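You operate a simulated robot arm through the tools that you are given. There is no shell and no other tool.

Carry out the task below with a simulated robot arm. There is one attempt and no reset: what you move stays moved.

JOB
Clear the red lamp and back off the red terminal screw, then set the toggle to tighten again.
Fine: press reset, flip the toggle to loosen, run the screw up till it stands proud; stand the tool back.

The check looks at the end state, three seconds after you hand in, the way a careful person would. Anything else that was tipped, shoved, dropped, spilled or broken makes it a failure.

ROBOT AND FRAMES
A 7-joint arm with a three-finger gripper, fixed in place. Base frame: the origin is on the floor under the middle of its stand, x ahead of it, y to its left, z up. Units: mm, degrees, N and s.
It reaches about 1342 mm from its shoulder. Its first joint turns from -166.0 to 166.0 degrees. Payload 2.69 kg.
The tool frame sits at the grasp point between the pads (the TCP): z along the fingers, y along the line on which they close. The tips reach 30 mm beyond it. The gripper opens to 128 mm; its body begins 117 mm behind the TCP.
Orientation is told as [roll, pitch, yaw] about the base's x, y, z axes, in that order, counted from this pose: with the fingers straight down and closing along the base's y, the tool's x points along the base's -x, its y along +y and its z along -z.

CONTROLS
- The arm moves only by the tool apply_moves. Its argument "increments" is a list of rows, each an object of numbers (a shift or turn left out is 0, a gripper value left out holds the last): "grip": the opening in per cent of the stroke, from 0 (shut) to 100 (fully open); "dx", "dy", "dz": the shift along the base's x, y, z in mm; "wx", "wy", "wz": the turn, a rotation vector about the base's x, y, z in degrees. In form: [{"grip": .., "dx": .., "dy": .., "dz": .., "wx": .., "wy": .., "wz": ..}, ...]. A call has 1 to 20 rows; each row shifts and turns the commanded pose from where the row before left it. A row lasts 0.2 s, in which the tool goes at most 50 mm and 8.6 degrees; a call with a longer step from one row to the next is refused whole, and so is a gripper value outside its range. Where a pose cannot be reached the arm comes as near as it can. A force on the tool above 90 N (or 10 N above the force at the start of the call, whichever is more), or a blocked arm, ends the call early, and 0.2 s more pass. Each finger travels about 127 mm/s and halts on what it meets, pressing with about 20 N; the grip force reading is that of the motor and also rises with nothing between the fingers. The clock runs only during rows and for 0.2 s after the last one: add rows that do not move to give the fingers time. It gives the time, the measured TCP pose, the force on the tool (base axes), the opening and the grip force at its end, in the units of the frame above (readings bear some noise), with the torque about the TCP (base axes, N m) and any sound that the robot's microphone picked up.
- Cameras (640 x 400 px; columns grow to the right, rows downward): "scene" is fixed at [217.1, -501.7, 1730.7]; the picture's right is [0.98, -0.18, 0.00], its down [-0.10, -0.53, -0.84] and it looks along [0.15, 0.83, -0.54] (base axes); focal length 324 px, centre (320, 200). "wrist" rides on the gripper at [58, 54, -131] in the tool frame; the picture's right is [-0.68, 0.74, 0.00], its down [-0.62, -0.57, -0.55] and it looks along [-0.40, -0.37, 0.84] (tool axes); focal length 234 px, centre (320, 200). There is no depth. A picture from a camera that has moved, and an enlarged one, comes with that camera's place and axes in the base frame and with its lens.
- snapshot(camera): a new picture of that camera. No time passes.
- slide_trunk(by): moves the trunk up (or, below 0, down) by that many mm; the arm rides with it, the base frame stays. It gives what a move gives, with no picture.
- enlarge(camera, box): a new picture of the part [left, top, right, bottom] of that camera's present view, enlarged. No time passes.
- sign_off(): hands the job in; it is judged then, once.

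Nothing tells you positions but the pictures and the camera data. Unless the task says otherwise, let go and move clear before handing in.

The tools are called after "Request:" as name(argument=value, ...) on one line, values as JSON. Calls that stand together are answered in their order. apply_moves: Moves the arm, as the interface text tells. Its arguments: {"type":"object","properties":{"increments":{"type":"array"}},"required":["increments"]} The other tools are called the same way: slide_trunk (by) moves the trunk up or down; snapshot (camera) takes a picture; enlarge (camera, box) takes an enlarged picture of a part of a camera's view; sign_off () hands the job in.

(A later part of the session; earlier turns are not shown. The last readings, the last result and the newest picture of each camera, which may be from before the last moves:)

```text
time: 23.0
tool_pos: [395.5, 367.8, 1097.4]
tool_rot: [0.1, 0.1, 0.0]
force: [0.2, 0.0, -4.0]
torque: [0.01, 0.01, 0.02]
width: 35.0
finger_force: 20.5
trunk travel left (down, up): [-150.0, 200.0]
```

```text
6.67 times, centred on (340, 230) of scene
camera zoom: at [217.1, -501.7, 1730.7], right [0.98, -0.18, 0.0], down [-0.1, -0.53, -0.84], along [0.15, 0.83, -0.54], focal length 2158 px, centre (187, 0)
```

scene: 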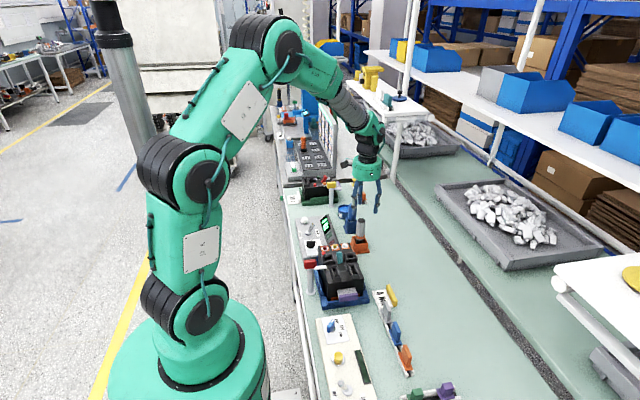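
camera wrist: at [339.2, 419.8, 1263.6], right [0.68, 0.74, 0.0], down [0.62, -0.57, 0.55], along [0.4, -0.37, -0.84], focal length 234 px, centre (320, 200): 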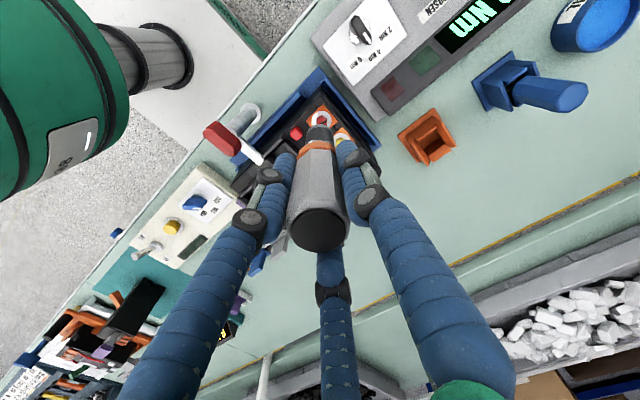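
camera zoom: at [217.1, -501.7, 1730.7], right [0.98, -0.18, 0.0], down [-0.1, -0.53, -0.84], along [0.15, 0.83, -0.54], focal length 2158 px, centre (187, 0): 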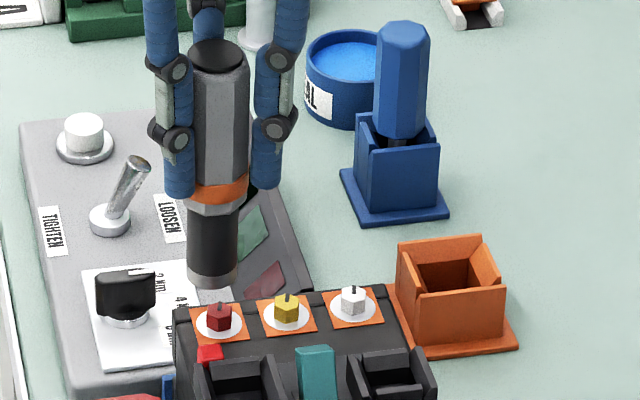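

From both views the socket needs about 4 mm in +x. I'll correct that and descend a little more.

Request:
apply_moves(increments=[{"dx": 2, "dy": 0.3}, {"dx": 2, "dy": 0.3, "dz": -5}, {}, {}])

Request:
enlarge(camera="wrist", box=[270, 100, 370, 160])

Request:
enlarge(camera="scene", box=[320, 220, 360, 260])

```text
time: 24.0
tool_pos: [399.7, 368.1, 1092.0]
tool_rot: [-0.1, 0.0, -0.1]
force: [0.3, 0.4, -4.1]
torque: [0.02, 0.03, 0.01]
width: 34.6
finger_force: 20.2
trunk travel left (down, up): [-150.0, 200.0]
```

```text
6.40 times, centred on (320, 130) of wrist
camera zoom: at [341.5, 421.6, 1223.0], right [0.68, 0.74, 0.0], down [0.61, -0.57, 0.55], along [0.4, -0.37, -0.84], focal length 1499 px, centre (320, 648)
```

zoom: 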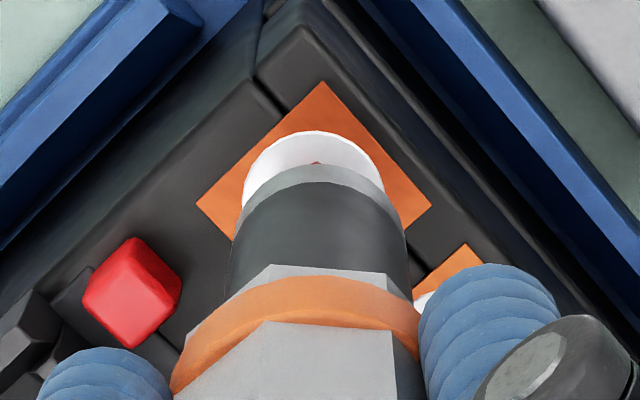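

```text
10.00 times, centred on (340, 240) of scene
camera zoom: at [217.1, -501.7, 1730.7], right [0.98, -0.18, 0.0], down [-0.1, -0.53, -0.84], along [0.15, 0.83, -0.54], focal length 3237 px, centre (120, -200)
```

zoom: 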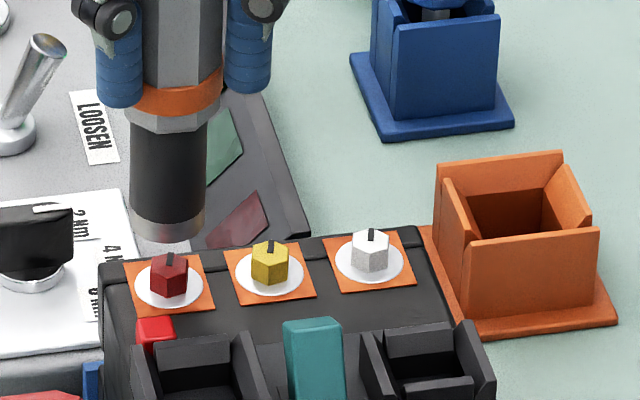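

The socket and red screw line up in both views, with about 18 mm between them. I'll descend slowly and watch the force and sound.

Request:
apply_moves(increments=[{"dz": -5}, {"dz": -5}, {"dz": -3}, {"dz": -2}, {}])

Request:
enlarge(camera="scene", box=[320, 220, 360, 260])

Request:
enlarge(camera="wrist", box=[270, 100, 370, 160])

```text
time: 25.2
tool_pos: [401.8, 367.5, 1078.1]
tool_rot: [0.1, 0.0, 0.0]
force: [0.6, 1.7, -4.7]
torque: [0.01, -0.04, 0.0]
width: 34.8
finger_force: 20.0
trunk travel left (down, up): [-150.0, 200.0]
```

```text
10.00 times, centred on (340, 240) of scene
camera zoom: at [217.1, -501.7, 1730.7], right [0.98, -0.18, 0.0], down [-0.1, -0.53, -0.84], along [0.15, 0.83, -0.54], focal length 3237 px, centre (120, -200)
```

zoom: 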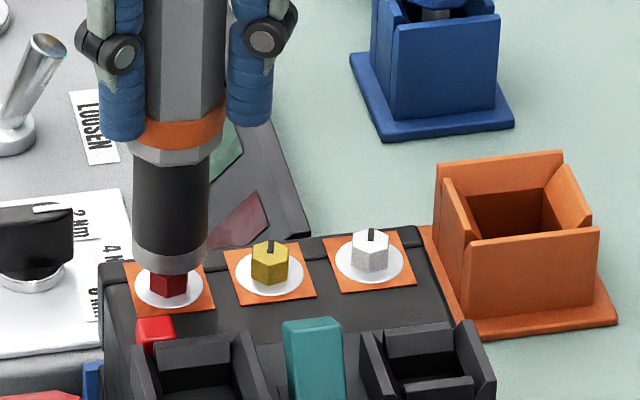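

```text
6.40 times, centred on (320, 130) of wrist
camera zoom: at [342.4, 421.8, 1208.4], right [0.68, 0.74, 0.0], down [0.62, -0.57, 0.55], along [0.4, -0.37, -0.84], focal length 1499 px, centre (320, 648)
```

zoom: 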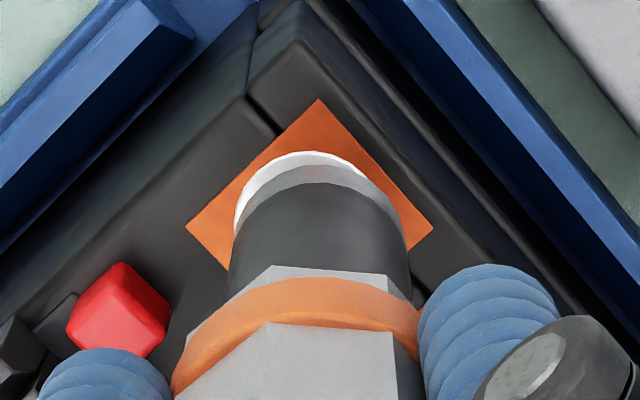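

The socket is just above the head. I'll make a 1 mm correction and keep going down gently.

Request:
apply_moves(increments=[{"dx": -1.3, "dy": -0.7}, {}, {"dz": -2}, {"dz": -2}, {"dz": -2}, {}])

Request:
enlarge(camera="scene", box=[320, 220, 360, 260])

Request:
enlarge(camera="wrist", box=[270, 100, 370, 160])

```text
time: 26.6
tool_pos: [399.8, 368.4, 1070.4]
tool_rot: [0.0, 0.0, -0.1]
force: [-0.2, 0.6, -3.3]
torque: [0.0, 0.04, 0.02]
width: 34.6
finger_force: 20.5
trunk travel left (down, up): [-150.0, 200.0]
```

```text
10.00 times, centred on (340, 240) of scene
camera zoom: at [217.1, -501.7, 1730.7], right [0.98, -0.18, 0.0], down [-0.1, -0.53, -0.84], along [0.15, 0.83, -0.54], focal length 3237 px, centre (120, -200)
```

zoom: 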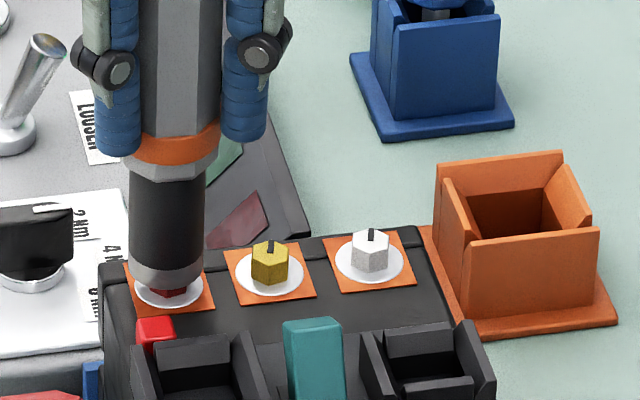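

```text
6.40 times, centred on (320, 130) of wrist
camera zoom: at [340.9, 421.8, 1202.0], right [0.68, 0.74, 0.0], down [0.62, -0.57, 0.55], along [0.4, -0.37, -0.84], focal length 1499 px, centre (320, 648)
```

zoom: 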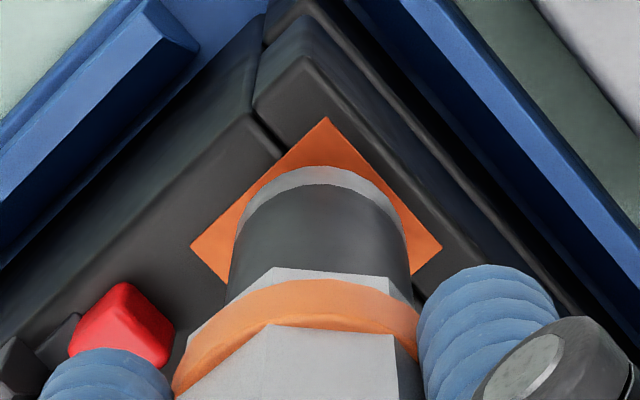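

The socket is going over the head. I'll continue down in small steps.

Request:
apply_moves(increments=[{"dx": 0.5, "dz": -2}, {"dz": -2}, {"dz": -2}, {}])

Request:
enlarge(camera="scene", box=[320, 220, 360, 260])

```text
time: 27.6
tool_pos: [399.2, 368.2, 1064.5]
tool_rot: [0.0, 0.0, 0.1]
force: [0.0, 1.2, -5.1]
torque: [0.0, -0.02, -0.02]
width: 34.1
finger_force: 19.7
trunk travel left (down, up): [-150.0, 200.0]
```

```text
10.00 times, centred on (340, 240) of scene
camera zoom: at [217.1, -501.7, 1730.7], right [0.98, -0.18, 0.0], down [-0.1, -0.53, -0.84], along [0.15, 0.83, -0.54], focal length 3237 px, centre (120, -200)
```

zoom: 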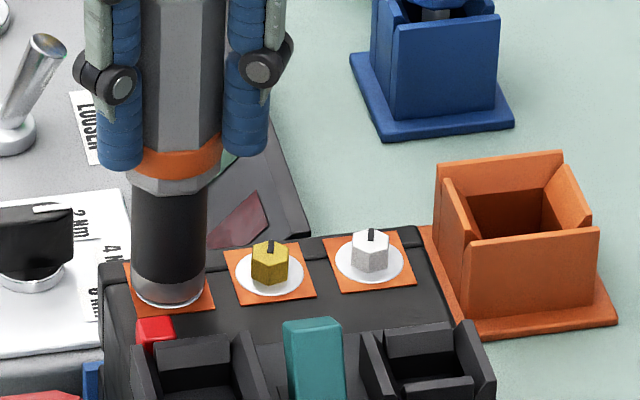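

The socket covers the head with no contact force yet. I'll press a bit more to seat it and see if the driver starts.

Request:
apply_moves(increments=[{"dz": -1.5}, {"dz": -1.5}, {}, {}])

Request:
enlarge(camera="scene", box=[320, 220, 360, 260])

```text
time: 28.6
tool_pos: [401.5, 367.8, 1063.0]
tool_rot: [0.1, -0.2, 0.0]
force: [-3.7, 0.4, 19.7]
torque: [0.0, 0.31, -0.03]
width: 34.2
finger_force: 19.3
trunk travel left (down, up): [-150.0, 200.0]
```

```text
10.00 times, centred on (340, 240) of scene
camera zoom: at [217.1, -501.7, 1730.7], right [0.98, -0.18, 0.0], down [-0.1, -0.53, -0.84], along [0.15, 0.83, -0.54], focal length 3237 px, centre (120, -200)
```

zoom: 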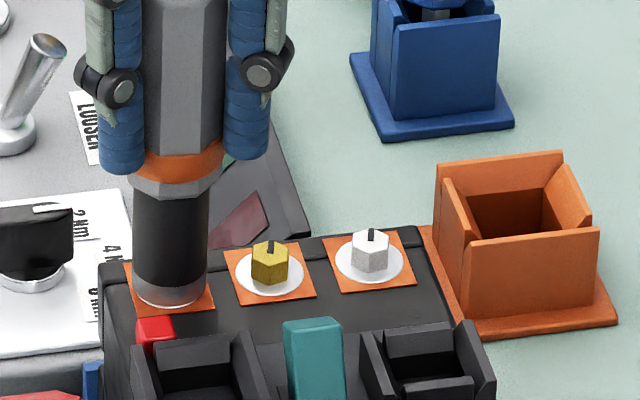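

The socket is seated with about 20 N on it. I'll check the panel display and wait a moment to see whether the driver runs.

Request:
apply_moves(increments=[{}, {}, {}])

Request:
enlarge(camera="scene", box=[290, 200, 370, 260])

Request:
snapshot(camera="wrist")

```text
time: 29.4
tool_pos: [400.2, 367.6, 1063.8]
tool_rot: [0.1, -0.1, 0.1]
force: [-3.1, 3.1, 24.9]
torque: [0.24, 0.22, -0.01]
width: 33.9
finger_force: 20.2
trunk travel left (down, up): [-150.0, 200.0]
```

```text
6.67 times, centred on (330, 230) of scene
camera zoom: at [217.1, -501.7, 1730.7], right [0.98, -0.18, 0.0], down [-0.1, -0.53, -0.84], along [0.15, 0.83, -0.54], focal length 2158 px, centre (253, 0)
```

zoom: 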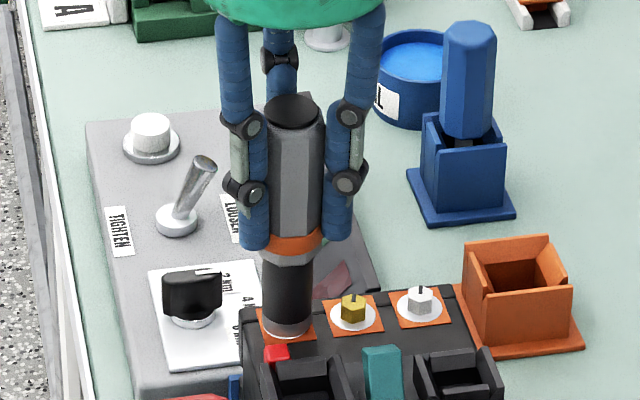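

```text
taken
camera wrist: at [341.3, 421.0, 1193.8], right [0.68, 0.74, 0.0], down [0.61, -0.57, 0.55], along [0.41, -0.37, -0.84], focal length 234 px, centre (320, 200)
```

wrist: 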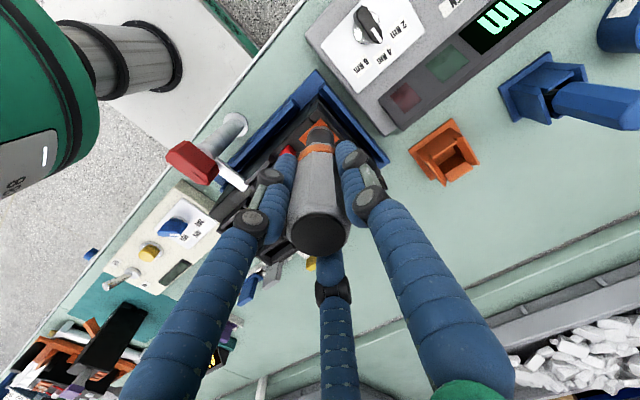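

No sign of running yet. I'll check the display and the dial before pressing harder or twisting.

Request:
enlarge(camera="wrist", box=[300, 0, 540, 150])

Request:
enlarge(camera="wrist", box=[260, 100, 380, 260])

```text
2.67 times, centred on (420, 75) of wrist
camera zoom: at [341.3, 421.0, 1193.8], right [0.68, 0.74, 0.0], down [0.61, -0.57, 0.55], along [0.41, -0.37, -0.84], focal length 624 px, centre (53, 533)
```

zoom: 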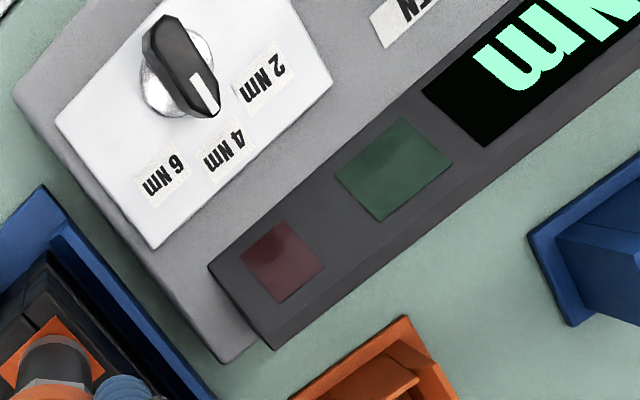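

```text
2.50 times, centred on (320, 180) of wrist
camera zoom: at [341.3, 421.0, 1193.8], right [0.68, 0.74, 0.0], down [0.61, -0.57, 0.55], along [0.41, -0.37, -0.84], focal length 585 px, centre (320, 250)
```

zoom: 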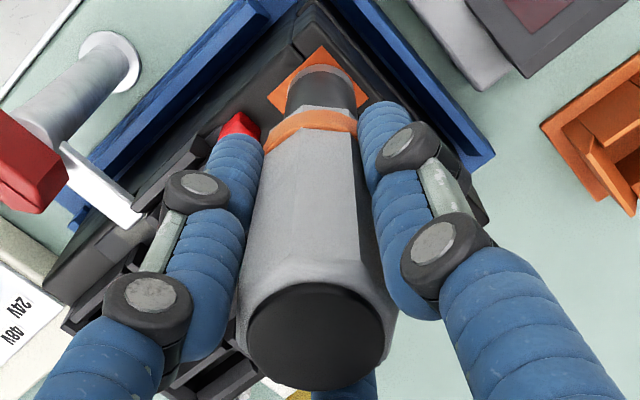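

Still idle. I'll press a little harder in small steps, in case it is a push-to-start driver.

Request:
apply_moves(increments=[{"dz": -1}, {}, {"dz": -1}, {}, {}])

Request:
enlarge(camera="scene", box=[310, 210, 370, 260])

```text
time: 30.6
tool_pos: [399.2, 367.7, 1059.4]
tool_rot: [0.1, 0.0, -0.1]
force: [1.1, 1.3, 24.6]
torque: [0.07, -0.12, -0.02]
width: 33.5
finger_force: 20.0
trunk travel left (down, up): [-150.0, 200.0]
```

```text
8.00 times, centred on (340, 235) of scene
camera zoom: at [217.1, -501.7, 1730.7], right [0.98, -0.18, 0.0], down [-0.1, -0.53, -0.84], along [0.15, 0.83, -0.54], focal length 2589 px, centre (160, -80)
```

zoom: 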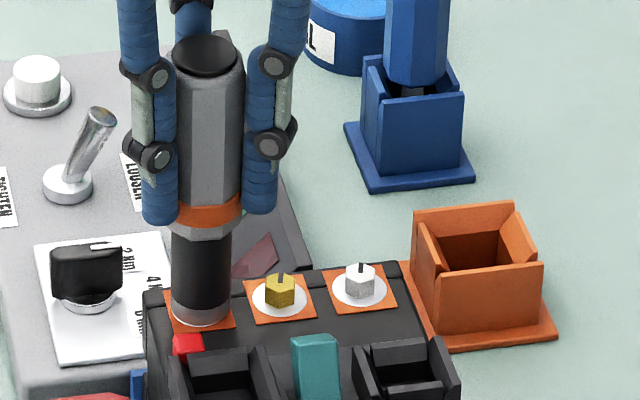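

Pressing alone gives a steady 25 N and nothing more. I'll try a gentle counter-clockwise (loosening) twist while it is seated, watching torque and sound.

Request:
apply_moves(increments=[{"wz": 5}, {"wz": 5}, {"wz": 5}, {"wz": 5}, {}])

Request:
enlarge(camera="scene", box=[310, 210, 370, 260])

```text
time: 31.8
tool_pos: [398.6, 368.0, 1061.1]
tool_rot: [0.0, 0.0, 20.0]
force: [-1.0, -2.1, 17.3]
torque: [-0.16, 0.09, -0.01]
width: 33.8
finger_force: 20.4
trunk travel left (down, up): [-150.0, 200.0]
```

```text
8.00 times, centred on (340, 235) of scene
camera zoom: at [217.1, -501.7, 1730.7], right [0.98, -0.18, 0.0], down [-0.1, -0.53, -0.84], along [0.15, 0.83, -0.54], focal length 2589 px, centre (160, -80)
```

zoom: 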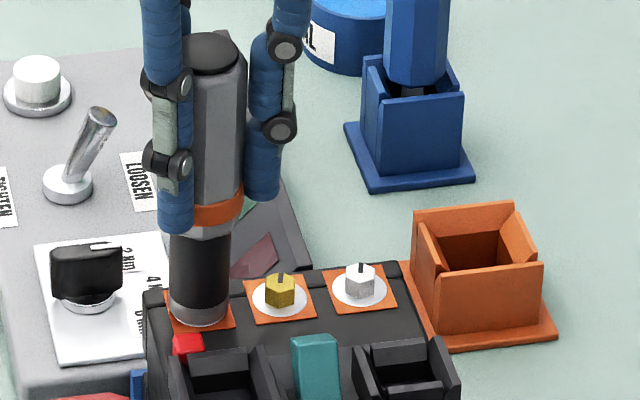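

The twist met no resistance. I'll lift off a little and look at the screw to see whether anything changed.

Request:
apply_moves(increments=[{"dz": 5}, {"dz": 10}, {"dz": 10}, {"dz": 10}, {}])

Request:
enlarge(camera="scene", box=[310, 210, 370, 260])

Request:
enlarge(camera="wrist", box=[260, 80, 380, 170])

```text
time: 33.0
tool_pos: [400.4, 368.7, 1094.5]
tool_rot: [0.0, -0.1, 20.0]
force: [0.7, -0.1, -2.8]
torque: [-0.02, -0.03, -0.03]
width: 33.9
finger_force: 20.2
trunk travel left (down, up): [-150.0, 200.0]
```

```text
8.00 times, centred on (340, 235) of scene
camera zoom: at [217.1, -501.7, 1730.7], right [0.98, -0.18, 0.0], down [-0.1, -0.53, -0.84], along [0.15, 0.83, -0.54], focal length 2589 px, centre (160, -80)
```

zoom: 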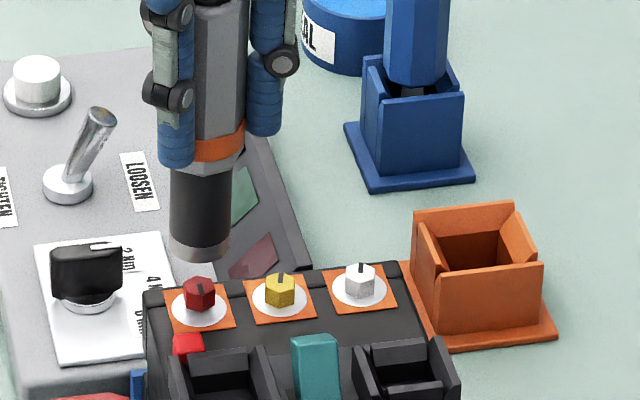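

```text
4.44 times, centred on (320, 125) of wrist
camera zoom: at [326.5, 398.4, 1225.8], right [0.38, 0.92, 0.0], down [0.77, -0.32, 0.55], along [0.51, -0.21, -0.84], focal length 1041 px, centre (320, 533)
```

zoom: 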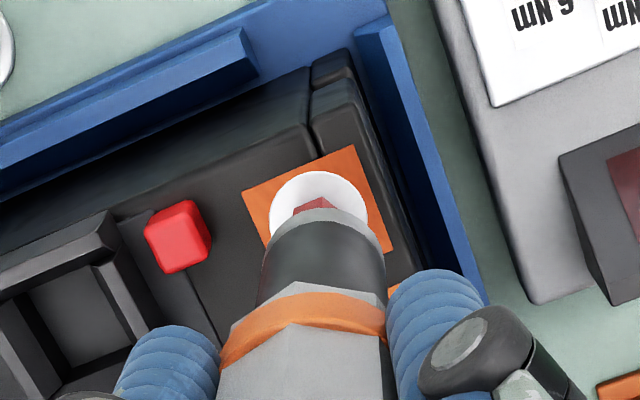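

Request:
enlarge(camera="scene", box=[326, 238, 360, 254])

```text
16.00 times, centred on (343, 246) of scene
camera zoom: at [217.1, -501.7, 1730.7], right [0.98, -0.18, 0.0], down [-0.1, -0.53, -0.84], along [0.15, 0.83, -0.54], focal length 5179 px, centre (-48, -536)
```

zoom: 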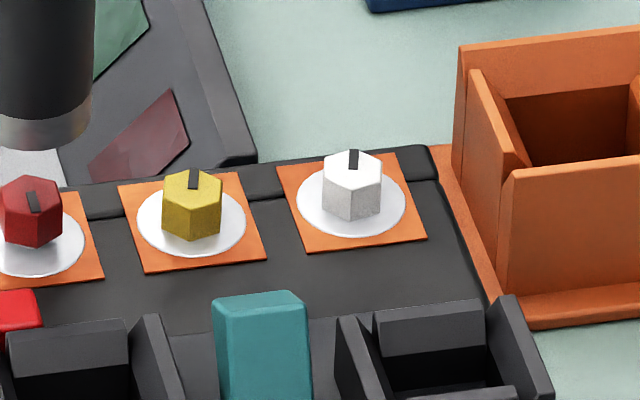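

The red screw's index mark has turned and the head seems slightly higher than its neighbours, so it does engage. I'll turn the wrist back in the air, re-seat, and hold the press longer to learn what drives it.

Request:
apply_moves(increments=[{"wz": -5}, {"wz": -5}, {"wz": -5}, {"wz": -5}, {}])

Request:
enlarge(camera="scene", box=[320, 226, 354, 256])

Request:
enlarge(camera="wrist", box=[260, 80, 380, 170])

```text
time: 34.2
tool_pos: [400.5, 368.4, 1094.8]
tool_rot: [0.0, -0.1, -0.1]
force: [0.0, 0.3, -3.0]
torque: [0.03, 0.01, 0.0]
width: 33.6
finger_force: 19.6
trunk travel left (down, up): [-150.0, 200.0]
```

```text
13.33 times, centred on (337, 241) of scene
camera zoom: at [217.1, -501.7, 1730.7], right [0.98, -0.18, 0.0], down [-0.1, -0.53, -0.84], along [0.15, 0.83, -0.54], focal length 4316 px, centre (93, -347)
```

zoom: 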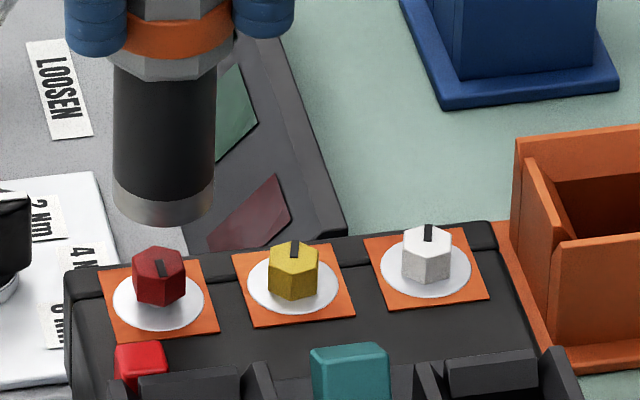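

```text
4.44 times, centred on (320, 125) of wrist
camera zoom: at [341.8, 421.1, 1225.4], right [0.68, 0.74, 0.0], down [0.61, -0.57, 0.55], along [0.4, -0.37, -0.84], focal length 1041 px, centre (320, 533)
```

zoom: 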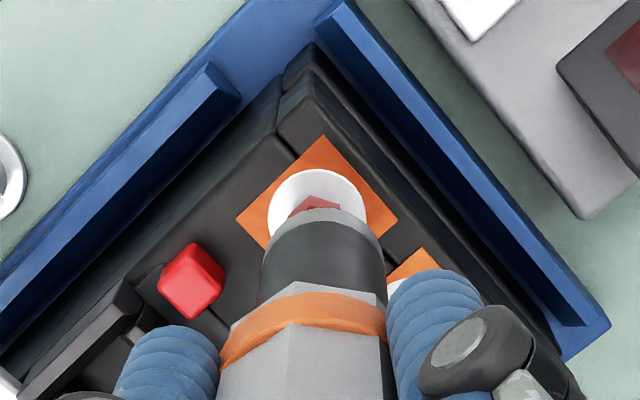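

The red head now stands about 4 mm higher than its neighbours, so it is backing off. I'll re-seat the socket, hold steady pressure without twisting, and monitor.

Request:
apply_moves(increments=[{"dx": -0.3, "dz": -8}, {"dz": -8}, {"dz": -6}, {"dz": -3}, {"dz": -2}, {}])

Request:
enlarge(camera="scene", box=[320, 226, 354, 256])

```text
time: 35.6
tool_pos: [399.5, 367.4, 1066.8]
tool_rot: [0.1, 0.0, 0.1]
force: [0.2, -0.2, -4.0]
torque: [-0.02, -0.01, -0.01]
width: 33.7
finger_force: 20.3
trunk travel left (down, up): [-150.0, 200.0]
```

```text
13.33 times, centred on (337, 241) of scene
camera zoom: at [217.1, -501.7, 1730.7], right [0.98, -0.18, 0.0], down [-0.1, -0.53, -0.84], along [0.15, 0.83, -0.54], focal length 4316 px, centre (93, -347)
```

zoom: 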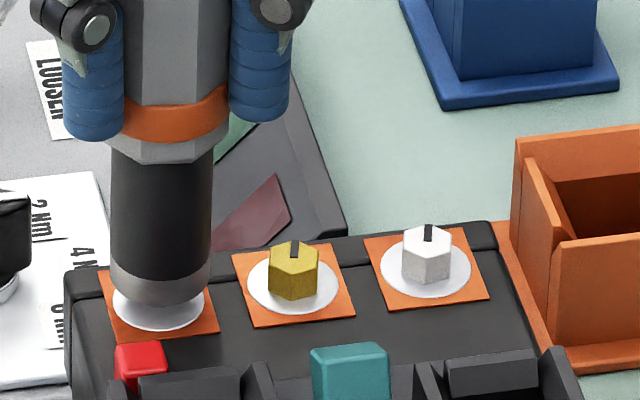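

Request:
apply_moves(increments=[{"dz": -1.5}, {"dz": -1.5}, {"dz": -1}, {}])

Request:
enlarge(camera="scene", box=[320, 226, 354, 256])

```text
time: 36.6
tool_pos: [399.1, 368.0, 1064.6]
tool_rot: [0.0, 0.0, 0.0]
force: [0.0, 1.5, -2.4]
torque: [0.09, 0.01, 0.03]
width: 33.7
finger_force: 20.5
trunk travel left (down, up): [-150.0, 200.0]
```

```text
13.33 times, centred on (337, 241) of scene
camera zoom: at [217.1, -501.7, 1730.7], right [0.98, -0.18, 0.0], down [-0.1, -0.53, -0.84], along [0.15, 0.83, -0.54], focal length 4316 px, centre (93, -347)
```

zoom: 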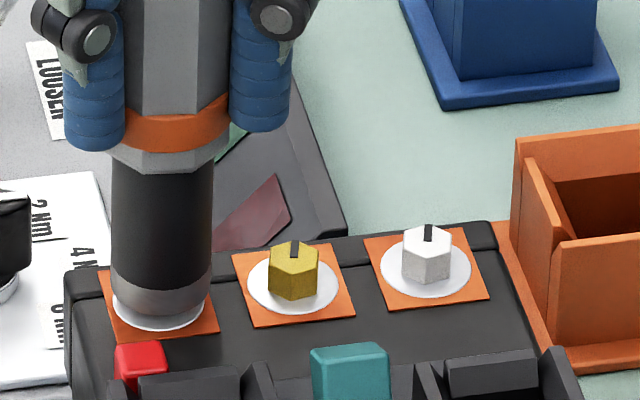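

Request:
apply_moves(increments=[{"dz": -1}, {}, {"dz": -1}, {}, {}])

Request:
enlarge(camera="scene", box=[320, 226, 354, 256])

```text
time: 37.8
tool_pos: [400.4, 368.6, 1062.3]
tool_rot: [0.0, -0.1, -0.1]
force: [3.1, -1.7, 8.2]
torque: [-0.18, -0.18, 0.01]
width: 33.7
finger_force: 20.1
trunk travel left (down, up): [-150.0, 200.0]
```

```text
13.33 times, centred on (337, 241) of scene
camera zoom: at [217.1, -501.7, 1730.7], right [0.98, -0.18, 0.0], down [-0.1, -0.53, -0.84], along [0.15, 0.83, -0.54], focal length 4316 px, centre (93, -347)
```

zoom: 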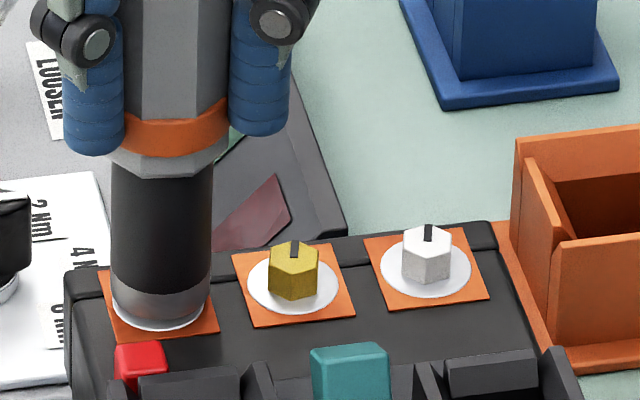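

Contact has been made (about 11 N). I'll hold here with a touch more pressure for about two seconds, with no twist.

Request:
apply_moves(increments=[{"dz": -1}, {}, {}, {}, {}, {}, {}, {}, {}, {}])

Request:
enlarge(camera="scene", box=[320, 226, 354, 256])

```text
time: 40.0
tool_pos: [398.2, 367.8, 1061.0]
tool_rot: [0.0, -0.2, -0.1]
force: [-0.5, 1.4, 12.3]
torque: [0.08, -0.04, 0.0]
width: 33.6
finger_force: 19.8
trunk travel left (down, up): [-150.0, 200.0]
```

```text
13.33 times, centred on (337, 241) of scene
camera zoom: at [217.1, -501.7, 1730.7], right [0.98, -0.18, 0.0], down [-0.1, -0.53, -0.84], along [0.15, 0.83, -0.54], focal length 4316 px, centre (93, -347)
```

zoom: 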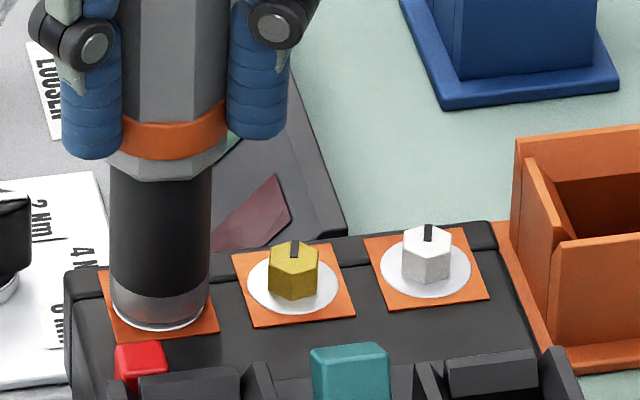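

Request:
apply_moves(increments=[{"dz": 5}, {"dz": 10}, {"dz": 10}, {"dz": 8}, {}])

Request:
enlarge(camera="scene", box=[320, 226, 354, 256])

Request:
snapshot(camera="wrist")

```text
time: 41.2
tool_pos: [398.7, 367.6, 1093.9]
tool_rot: [0.0, 0.0, 0.0]
force: [-0.2, 0.6, -3.5]
torque: [0.0, -0.03, 0.0]
width: 33.9
finger_force: 19.9
trunk travel left (down, up): [-150.0, 200.0]
```

```text
13.33 times, centred on (337, 241) of scene
camera zoom: at [217.1, -501.7, 1730.7], right [0.98, -0.18, 0.0], down [-0.1, -0.53, -0.84], along [0.15, 0.83, -0.54], focal length 4316 px, centre (93, -347)
```

zoom: 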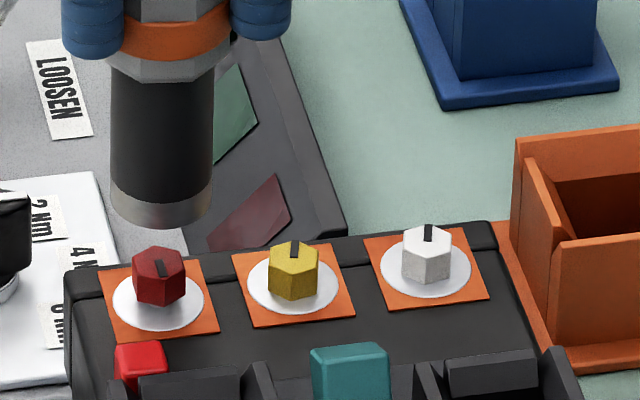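

```text
taken
camera wrist: at [341.0, 421.2, 1224.6], right [0.68, 0.74, 0.0], down [0.61, -0.57, 0.55], along [0.4, -0.37, -0.84], focal length 234 px, centre (320, 200)
```

wrist: 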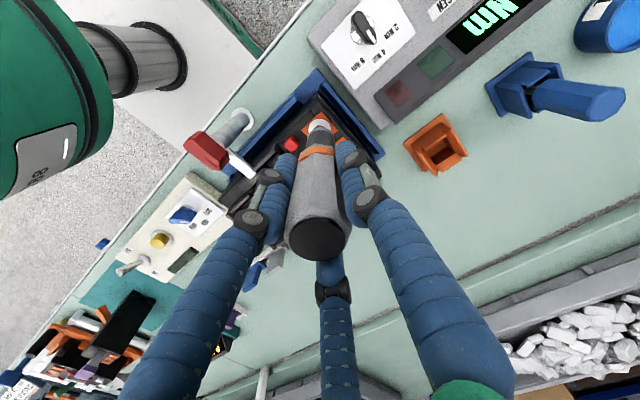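

Holding at 15 N did nothing, while the earlier 25–28 N press turned the screw by half a turn or more and raised it about 4 mm. It seems to be push-to-start with a higher threshold. I'll re-seat and press to about 25 N.

Request:
apply_moves(increments=[{"dx": 0.5, "dz": -8}, {"dz": -8}, {"dz": -6}, {"dz": -5}, {"dz": -3}, {"dz": -2}, {}])

Request:
apply_moves(increments=[{"dz": -1.5}, {"dz": -1.5}, {}])

Request:
enlarge(camera="scene", box=[320, 226, 354, 256])

```text
time: 42.8
tool_pos: [401.2, 369.1, 1062.5]
tool_rot: [0.1, -0.1, -0.1]
force: [0.2, -0.1, 5.9]
torque: [-0.09, 0.06, 0.0]
width: 33.4
finger_force: 20.2
trunk travel left (down, up): [-150.0, 200.0]
```

```text
time: 43.6
tool_pos: [398.5, 368.7, 1060.1]
tool_rot: [0.1, -0.3, 0.1]
force: [1.3, -1.6, 22.0]
torque: [-0.17, -0.11, 0.0]
width: 33.8
finger_force: 19.8
trunk travel left (down, up): [-150.0, 200.0]
```

```text
13.33 times, centred on (337, 241) of scene
camera zoom: at [217.1, -501.7, 1730.7], right [0.98, -0.18, 0.0], down [-0.1, -0.53, -0.84], along [0.15, 0.83, -0.54], focal length 4316 px, centre (93, -347)
```

zoom: 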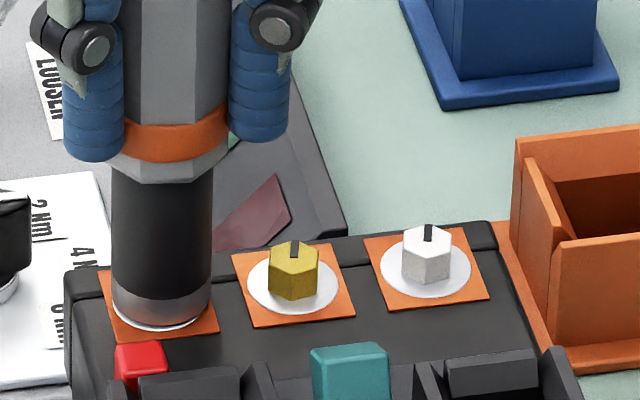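

It is pressed at about 25 N. I'll hold and see whether the socket rises.

Request:
apply_moves(increments=[{}, {}, {}, {}, {}, {}])

Request:
enlarge(camera="scene", box=[320, 226, 354, 256])

Request:
snapshot(camera="wrist")

```text
time: 45.0
tool_pos: [398.2, 369.4, 1060.3]
tool_rot: [-0.1, -0.1, 0.0]
force: [1.4, 1.9, 22.3]
torque: [0.13, -0.13, -0.01]
width: 33.8
finger_force: 20.1
trunk travel left (down, up): [-150.0, 200.0]
```

```text
13.33 times, centred on (337, 241) of scene
camera zoom: at [217.1, -501.7, 1730.7], right [0.98, -0.18, 0.0], down [-0.1, -0.53, -0.84], along [0.15, 0.83, -0.54], focal length 4316 px, centre (93, -347)
```

zoom: 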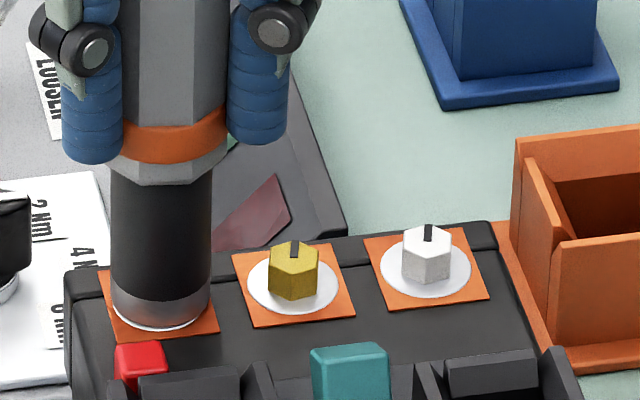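

```text
taken
camera wrist: at [340.8, 421.5, 1190.5], right [0.68, 0.74, 0.0], down [0.61, -0.57, 0.55], along [0.4, -0.37, -0.84], focal length 234 px, centre (320, 200)
```

wrist: 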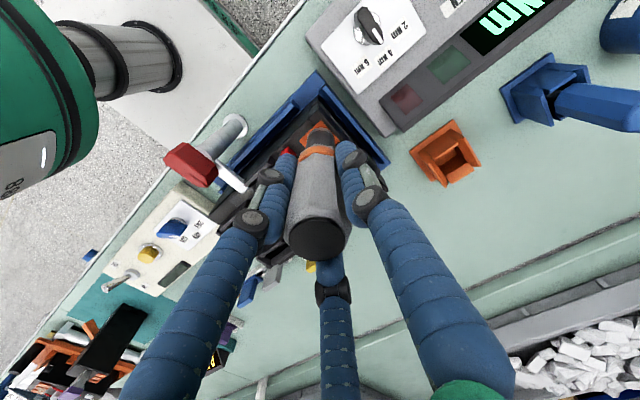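

Steady pressure alone doesn't do it. I'll repeat the counter-clockwise twist while seated and compare.

Request:
apply_moves(increments=[{"wz": 5}, {"wz": 5}, {"wz": 5}, {"wz": 5}, {}])

Request:
enlarge(camera="scene", box=[320, 226, 354, 256])

```text
time: 46.2
tool_pos: [399.4, 367.5, 1059.5]
tool_rot: [0.0, -0.1, 20.0]
force: [-1.1, 1.2, 17.8]
torque: [0.04, 0.21, 0.0]
width: 33.8
finger_force: 20.0
trunk travel left (down, up): [-150.0, 200.0]
```

```text
13.33 times, centred on (337, 241) of scene
camera zoom: at [217.1, -501.7, 1730.7], right [0.98, -0.18, 0.0], down [-0.1, -0.53, -0.84], along [0.15, 0.83, -0.54], focal length 4316 px, centre (93, -347)
```

zoom: 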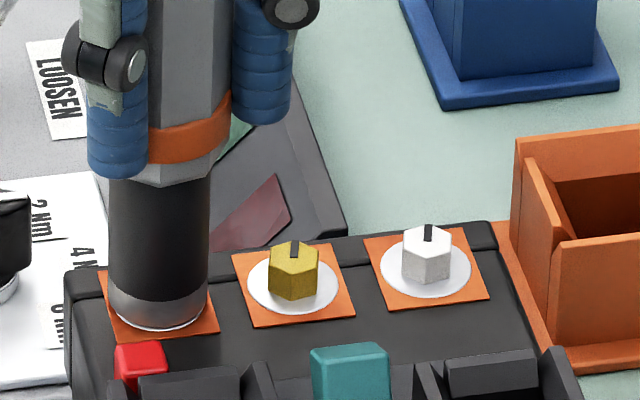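

Request:
apply_moves(increments=[{"dz": 5}, {"dz": 10}, {"dz": 10}, {"dz": 10}, {}])

Request:
enlarge(camera="scene", box=[320, 226, 354, 256])

Request:
enlarge(camera="wrist", box=[260, 80, 380, 170])

```text
time: 47.4
tool_pos: [398.7, 366.8, 1094.3]
tool_rot: [0.0, -0.1, 19.9]
force: [0.1, -0.2, -3.7]
torque: [0.03, 0.0, 0.04]
width: 33.9
finger_force: 19.4
trunk travel left (down, up): [-150.0, 200.0]
```

```text
13.33 times, centred on (337, 241) of scene
camera zoom: at [217.1, -501.7, 1730.7], right [0.98, -0.18, 0.0], down [-0.1, -0.53, -0.84], along [0.15, 0.83, -0.54], focal length 4316 px, centre (93, -347)
```

zoom: 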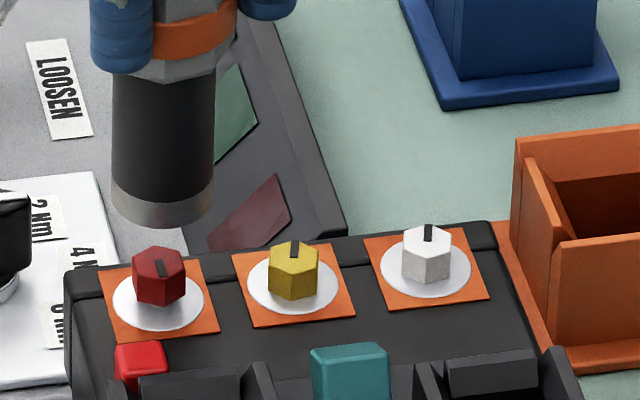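

```text
4.44 times, centred on (320, 125) of wrist
camera zoom: at [326.6, 397.3, 1224.9], right [0.38, 0.92, 0.0], down [0.77, -0.32, 0.55], along [0.51, -0.21, -0.84], focal length 1041 px, centre (320, 533)
```

zoom: 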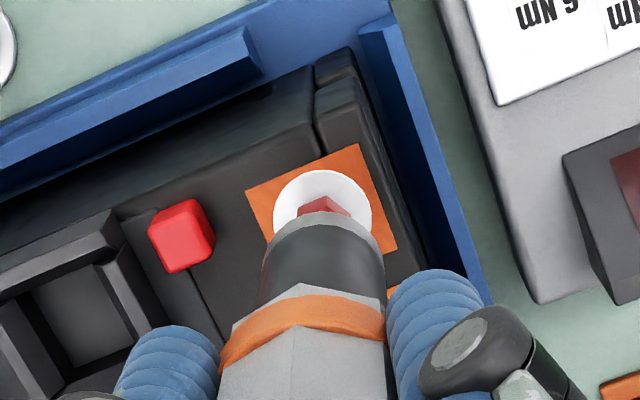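

The screw didn't change further, so it may already have reached its raised end position during the first press. I'll carry the driver clear toward its holder, where the wrist camera gets a good side view of all three screws and the display.

Request:
apply_moves(increments=[{"dz": 15, "wz": -5}, {"dz": 15, "wz": -5}, {"dz": 10, "wz": -5}, {"wz": -5}, {"dx": 24, "dy": 13.5}, {"dx": 24, "dy": 13.5}, {"dx": 24, "dy": 13.5}, {"dx": 24, "dy": 13.5}, {"dx": 24, "dy": 13.5}, {"dx": 24, "dy": 13.5}, {"dx": 19, "dy": 12}, {}, {}])

Request:
snapshot(camera="wrist")

Request:
enlarge(camera="wrist", box=[80, 30, 240, 150])

Request:
enlarge(camera="scene", box=[322, 238, 352, 254])

Request:
enlarge(camera="scene", box=[290, 200, 370, 260])

```text
time: 50.2
tool_pos: [564.1, 461.5, 1135.4]
tool_rot: [0.0, 0.0, 0.1]
force: [0.9, -1.3, -3.6]
torque: [0.04, 0.0, -0.01]
width: 33.5
finger_force: 19.7
trunk travel left (down, up): [-150.0, 200.0]
```

```text
taken
camera wrist: at [506.1, 514.5, 1266.2], right [0.68, 0.74, 0.0], down [0.61, -0.57, 0.55], along [0.4, -0.37, -0.84], focal length 234 px, centre (320, 200)
```

wrist: 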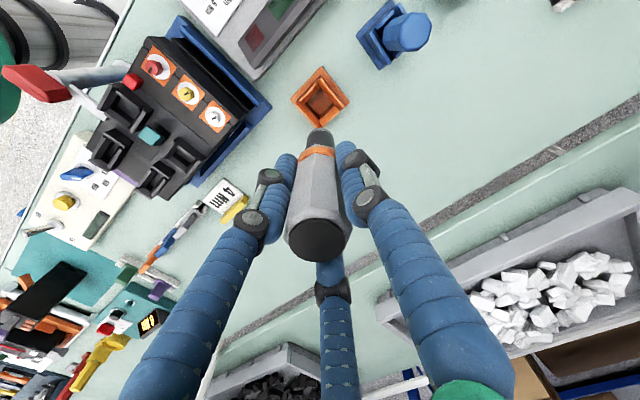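

```text
3.33 times, centred on (160, 90) of wrist
camera zoom: at [506.1, 514.5, 1266.2], right [0.68, 0.74, 0.0], down [0.61, -0.57, 0.55], along [0.4, -0.37, -0.84], focal length 781 px, centre (853, 567)
```

zoom: 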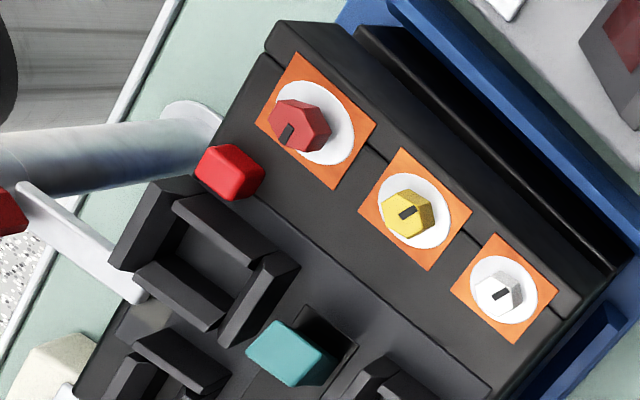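

```text
16.00 times, centred on (337, 246) of scene
camera zoom: at [217.1, -501.7, 1730.7], right [0.98, -0.18, 0.0], down [-0.1, -0.53, -0.84], along [0.15, 0.83, -0.54], focal length 5179 px, centre (48, -536)
```

zoom: 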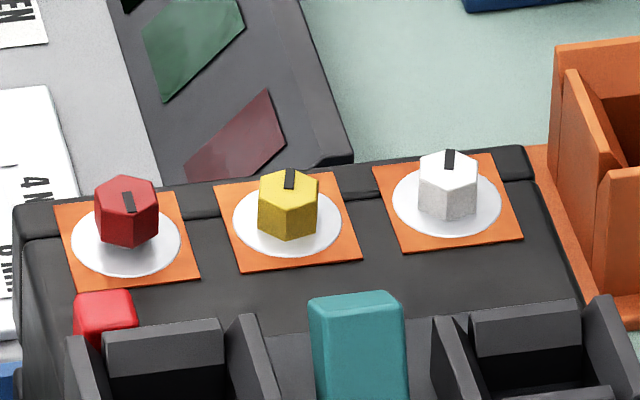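

```text
6.67 times, centred on (330, 230) of scene
camera zoom: at [217.1, -501.7, 1730.7], right [0.98, -0.18, 0.0], down [-0.1, -0.53, -0.84], along [0.15, 0.83, -0.54], focal length 2158 px, centre (253, 0)
```

zoom: 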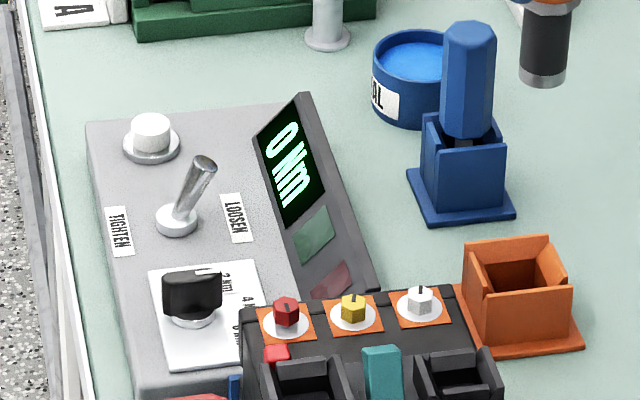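

The red head stands about 4 mm above its neighbours, with its mark turned about 196°. The lamp is still out, the toggle is at LOOSEN, and the display reads 0 Nm. To find out whether this is the end of travel, I'll go back and give one firmer press, as in the first engagement.

Request:
apply_moves(increments=[{"dx": -24, "dy": -13.5}, {"dx": -24, "dy": -13.5}, {"dx": -24, "dy": -13.5}, {"dx": -24, "dy": -13.5}, {"dx": -24, "dy": -13.5}, {"dx": -24, "dy": -13.5}, {"dx": -20, "dy": -12.5}, {"dz": -15}, {"dz": -15}, {"dz": -10}, {}])

Request:
enlarge(camera="scene", box=[320, 226, 354, 256])

Request:
enlarge(camera="wrist", box=[260, 80, 380, 170])

```text
time: 52.6
tool_pos: [397.5, 366.7, 1092.4]
tool_rot: [0.1, 0.0, -0.1]
force: [0.7, 1.1, -2.7]
torque: [0.0, 0.04, 0.03]
width: 33.4
finger_force: 19.9
trunk travel left (down, up): [-150.0, 200.0]
```

```text
13.33 times, centred on (337, 241) of scene
camera zoom: at [217.1, -501.7, 1730.7], right [0.98, -0.18, 0.0], down [-0.1, -0.53, -0.84], along [0.15, 0.83, -0.54], focal length 4316 px, centre (93, -347)
```

zoom: 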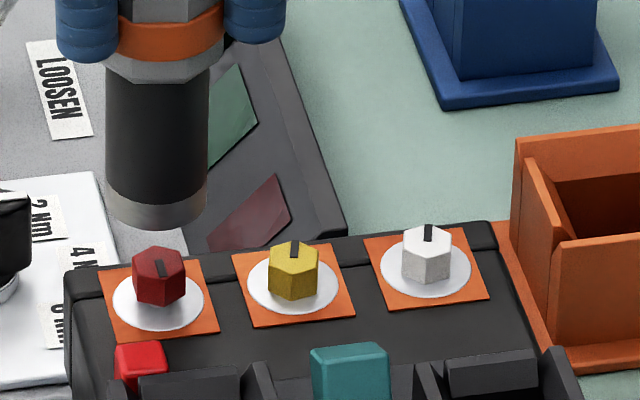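

```text
4.44 times, centred on (320, 125) of wrist
camera zoom: at [339.3, 420.1, 1224.6], right [0.68, 0.74, 0.0], down [0.61, -0.57, 0.55], along [0.4, -0.37, -0.84], focal length 1041 px, centre (320, 533)
```

zoom: 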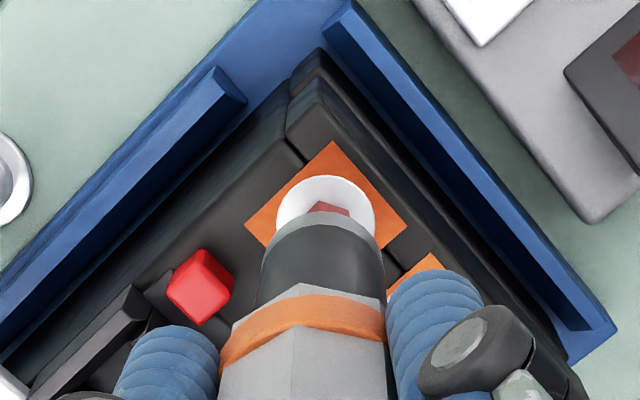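

Request:
apply_moves(increments=[{"dx": 0.6, "dy": 0.5, "dz": -8}, {"dz": -8}, {"dz": -6}, {"dz": -4}, {"dz": -3}, {}])

Request:
apply_moves(increments=[{"dz": -2}, {"dz": -2}, {"dz": -1}, {"dz": -1}, {}, {}, {}, {}])

Request:
enlarge(camera="scene", box=[320, 226, 354, 256])

```text
time: 54.0
tool_pos: [399.1, 368.3, 1064.5]
tool_rot: [-0.1, 0.0, 0.0]
force: [-0.1, 0.1, -3.3]
torque: [-0.02, 0.01, -0.03]
width: 33.8
finger_force: 20.4
trunk travel left (down, up): [-150.0, 200.0]
```

```text
time: 55.8
tool_pos: [400.8, 367.1, 1060.5]
tool_rot: [0.1, -0.1, 0.0]
force: [0.4, -0.5, 15.2]
torque: [-0.01, 0.04, -0.03]
width: 33.7
finger_force: 19.9
trunk travel left (down, up): [-150.0, 200.0]
```

```text
13.33 times, centred on (337, 241) of scene
camera zoom: at [217.1, -501.7, 1730.7], right [0.98, -0.18, 0.0], down [-0.1, -0.53, -0.84], along [0.15, 0.83, -0.54], focal length 4316 px, centre (93, -347)
```

zoom: 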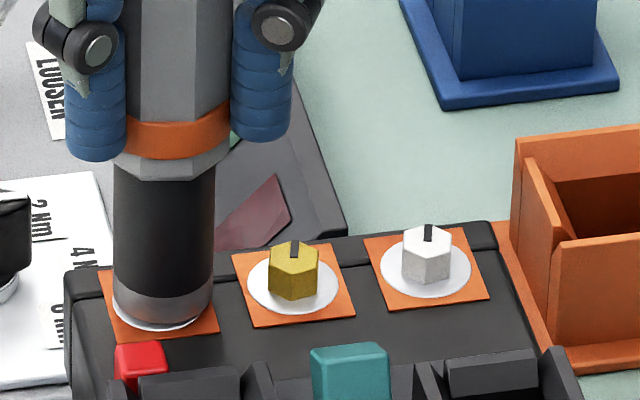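

Request:
apply_moves(increments=[{"dz": -1}, {"dz": -1}, {"dz": -1}, {}])

Request:
apply_moves(increments=[{}, {}, {}])

Request:
enlarge(camera="scene", box=[320, 226, 354, 256])

```text
time: 56.8
tool_pos: [399.6, 367.7, 1057.4]
tool_rot: [0.1, -0.1, -0.1]
force: [2.7, 1.5, 26.6]
torque: [0.13, -0.08, -0.03]
width: 33.8
finger_force: 20.3
trunk travel left (down, up): [-150.0, 200.0]
```

```text
time: 57.6
tool_pos: [399.1, 368.2, 1056.8]
tool_rot: [0.1, -0.1, 0.0]
force: [1.7, 2.8, 27.4]
torque: [0.12, -0.11, 0.01]
width: 33.7
finger_force: 20.4
trunk travel left (down, up): [-150.0, 200.0]
```

```text
13.33 times, centred on (337, 241) of scene
camera zoom: at [217.1, -501.7, 1730.7], right [0.98, -0.18, 0.0], down [-0.1, -0.53, -0.84], along [0.15, 0.83, -0.54], focal length 4316 px, centre (93, -347)
```

zoom: 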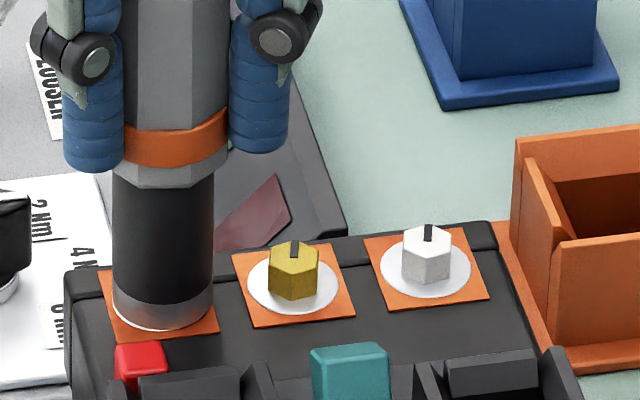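

That was about 31 N held for a second with no sound. I'll lift and look again.

Request:
apply_moves(increments=[{"dz": 5}, {"dz": 10}, {"dz": 10}, {"dz": 12}, {}])

Request:
enlarge(camera="scene", box=[320, 226, 354, 256])

Request:
enlarge(camera="scene", box=[322, 238, 352, 254])

```text
time: 58.8
tool_pos: [398.4, 367.1, 1092.4]
tool_rot: [0.0, 0.1, 0.0]
force: [0.0, -0.4, -3.6]
torque: [0.01, 0.02, -0.01]
width: 33.6
finger_force: 20.0
trunk travel left (down, up): [-150.0, 200.0]
```

```text
13.33 times, centred on (337, 241) of scene
camera zoom: at [217.1, -501.7, 1730.7], right [0.98, -0.18, 0.0], down [-0.1, -0.53, -0.84], along [0.15, 0.83, -0.54], focal length 4316 px, centre (93, -347)
```

zoom: 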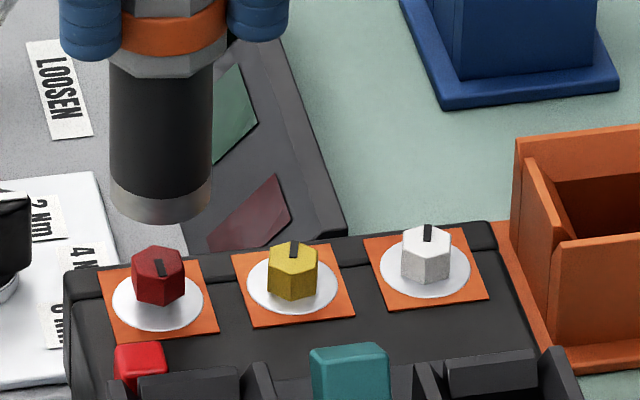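

```text
16.00 times, centred on (337, 246) of scene
camera zoom: at [217.1, -501.7, 1730.7], right [0.98, -0.18, 0.0], down [-0.1, -0.53, -0.84], along [0.15, 0.83, -0.54], focal length 5179 px, centre (48, -536)
```

zoom: 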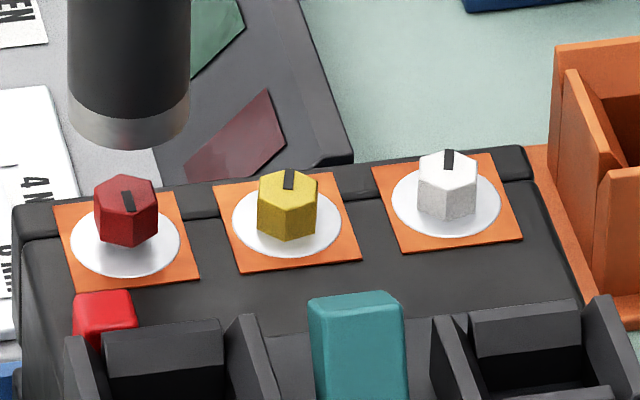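

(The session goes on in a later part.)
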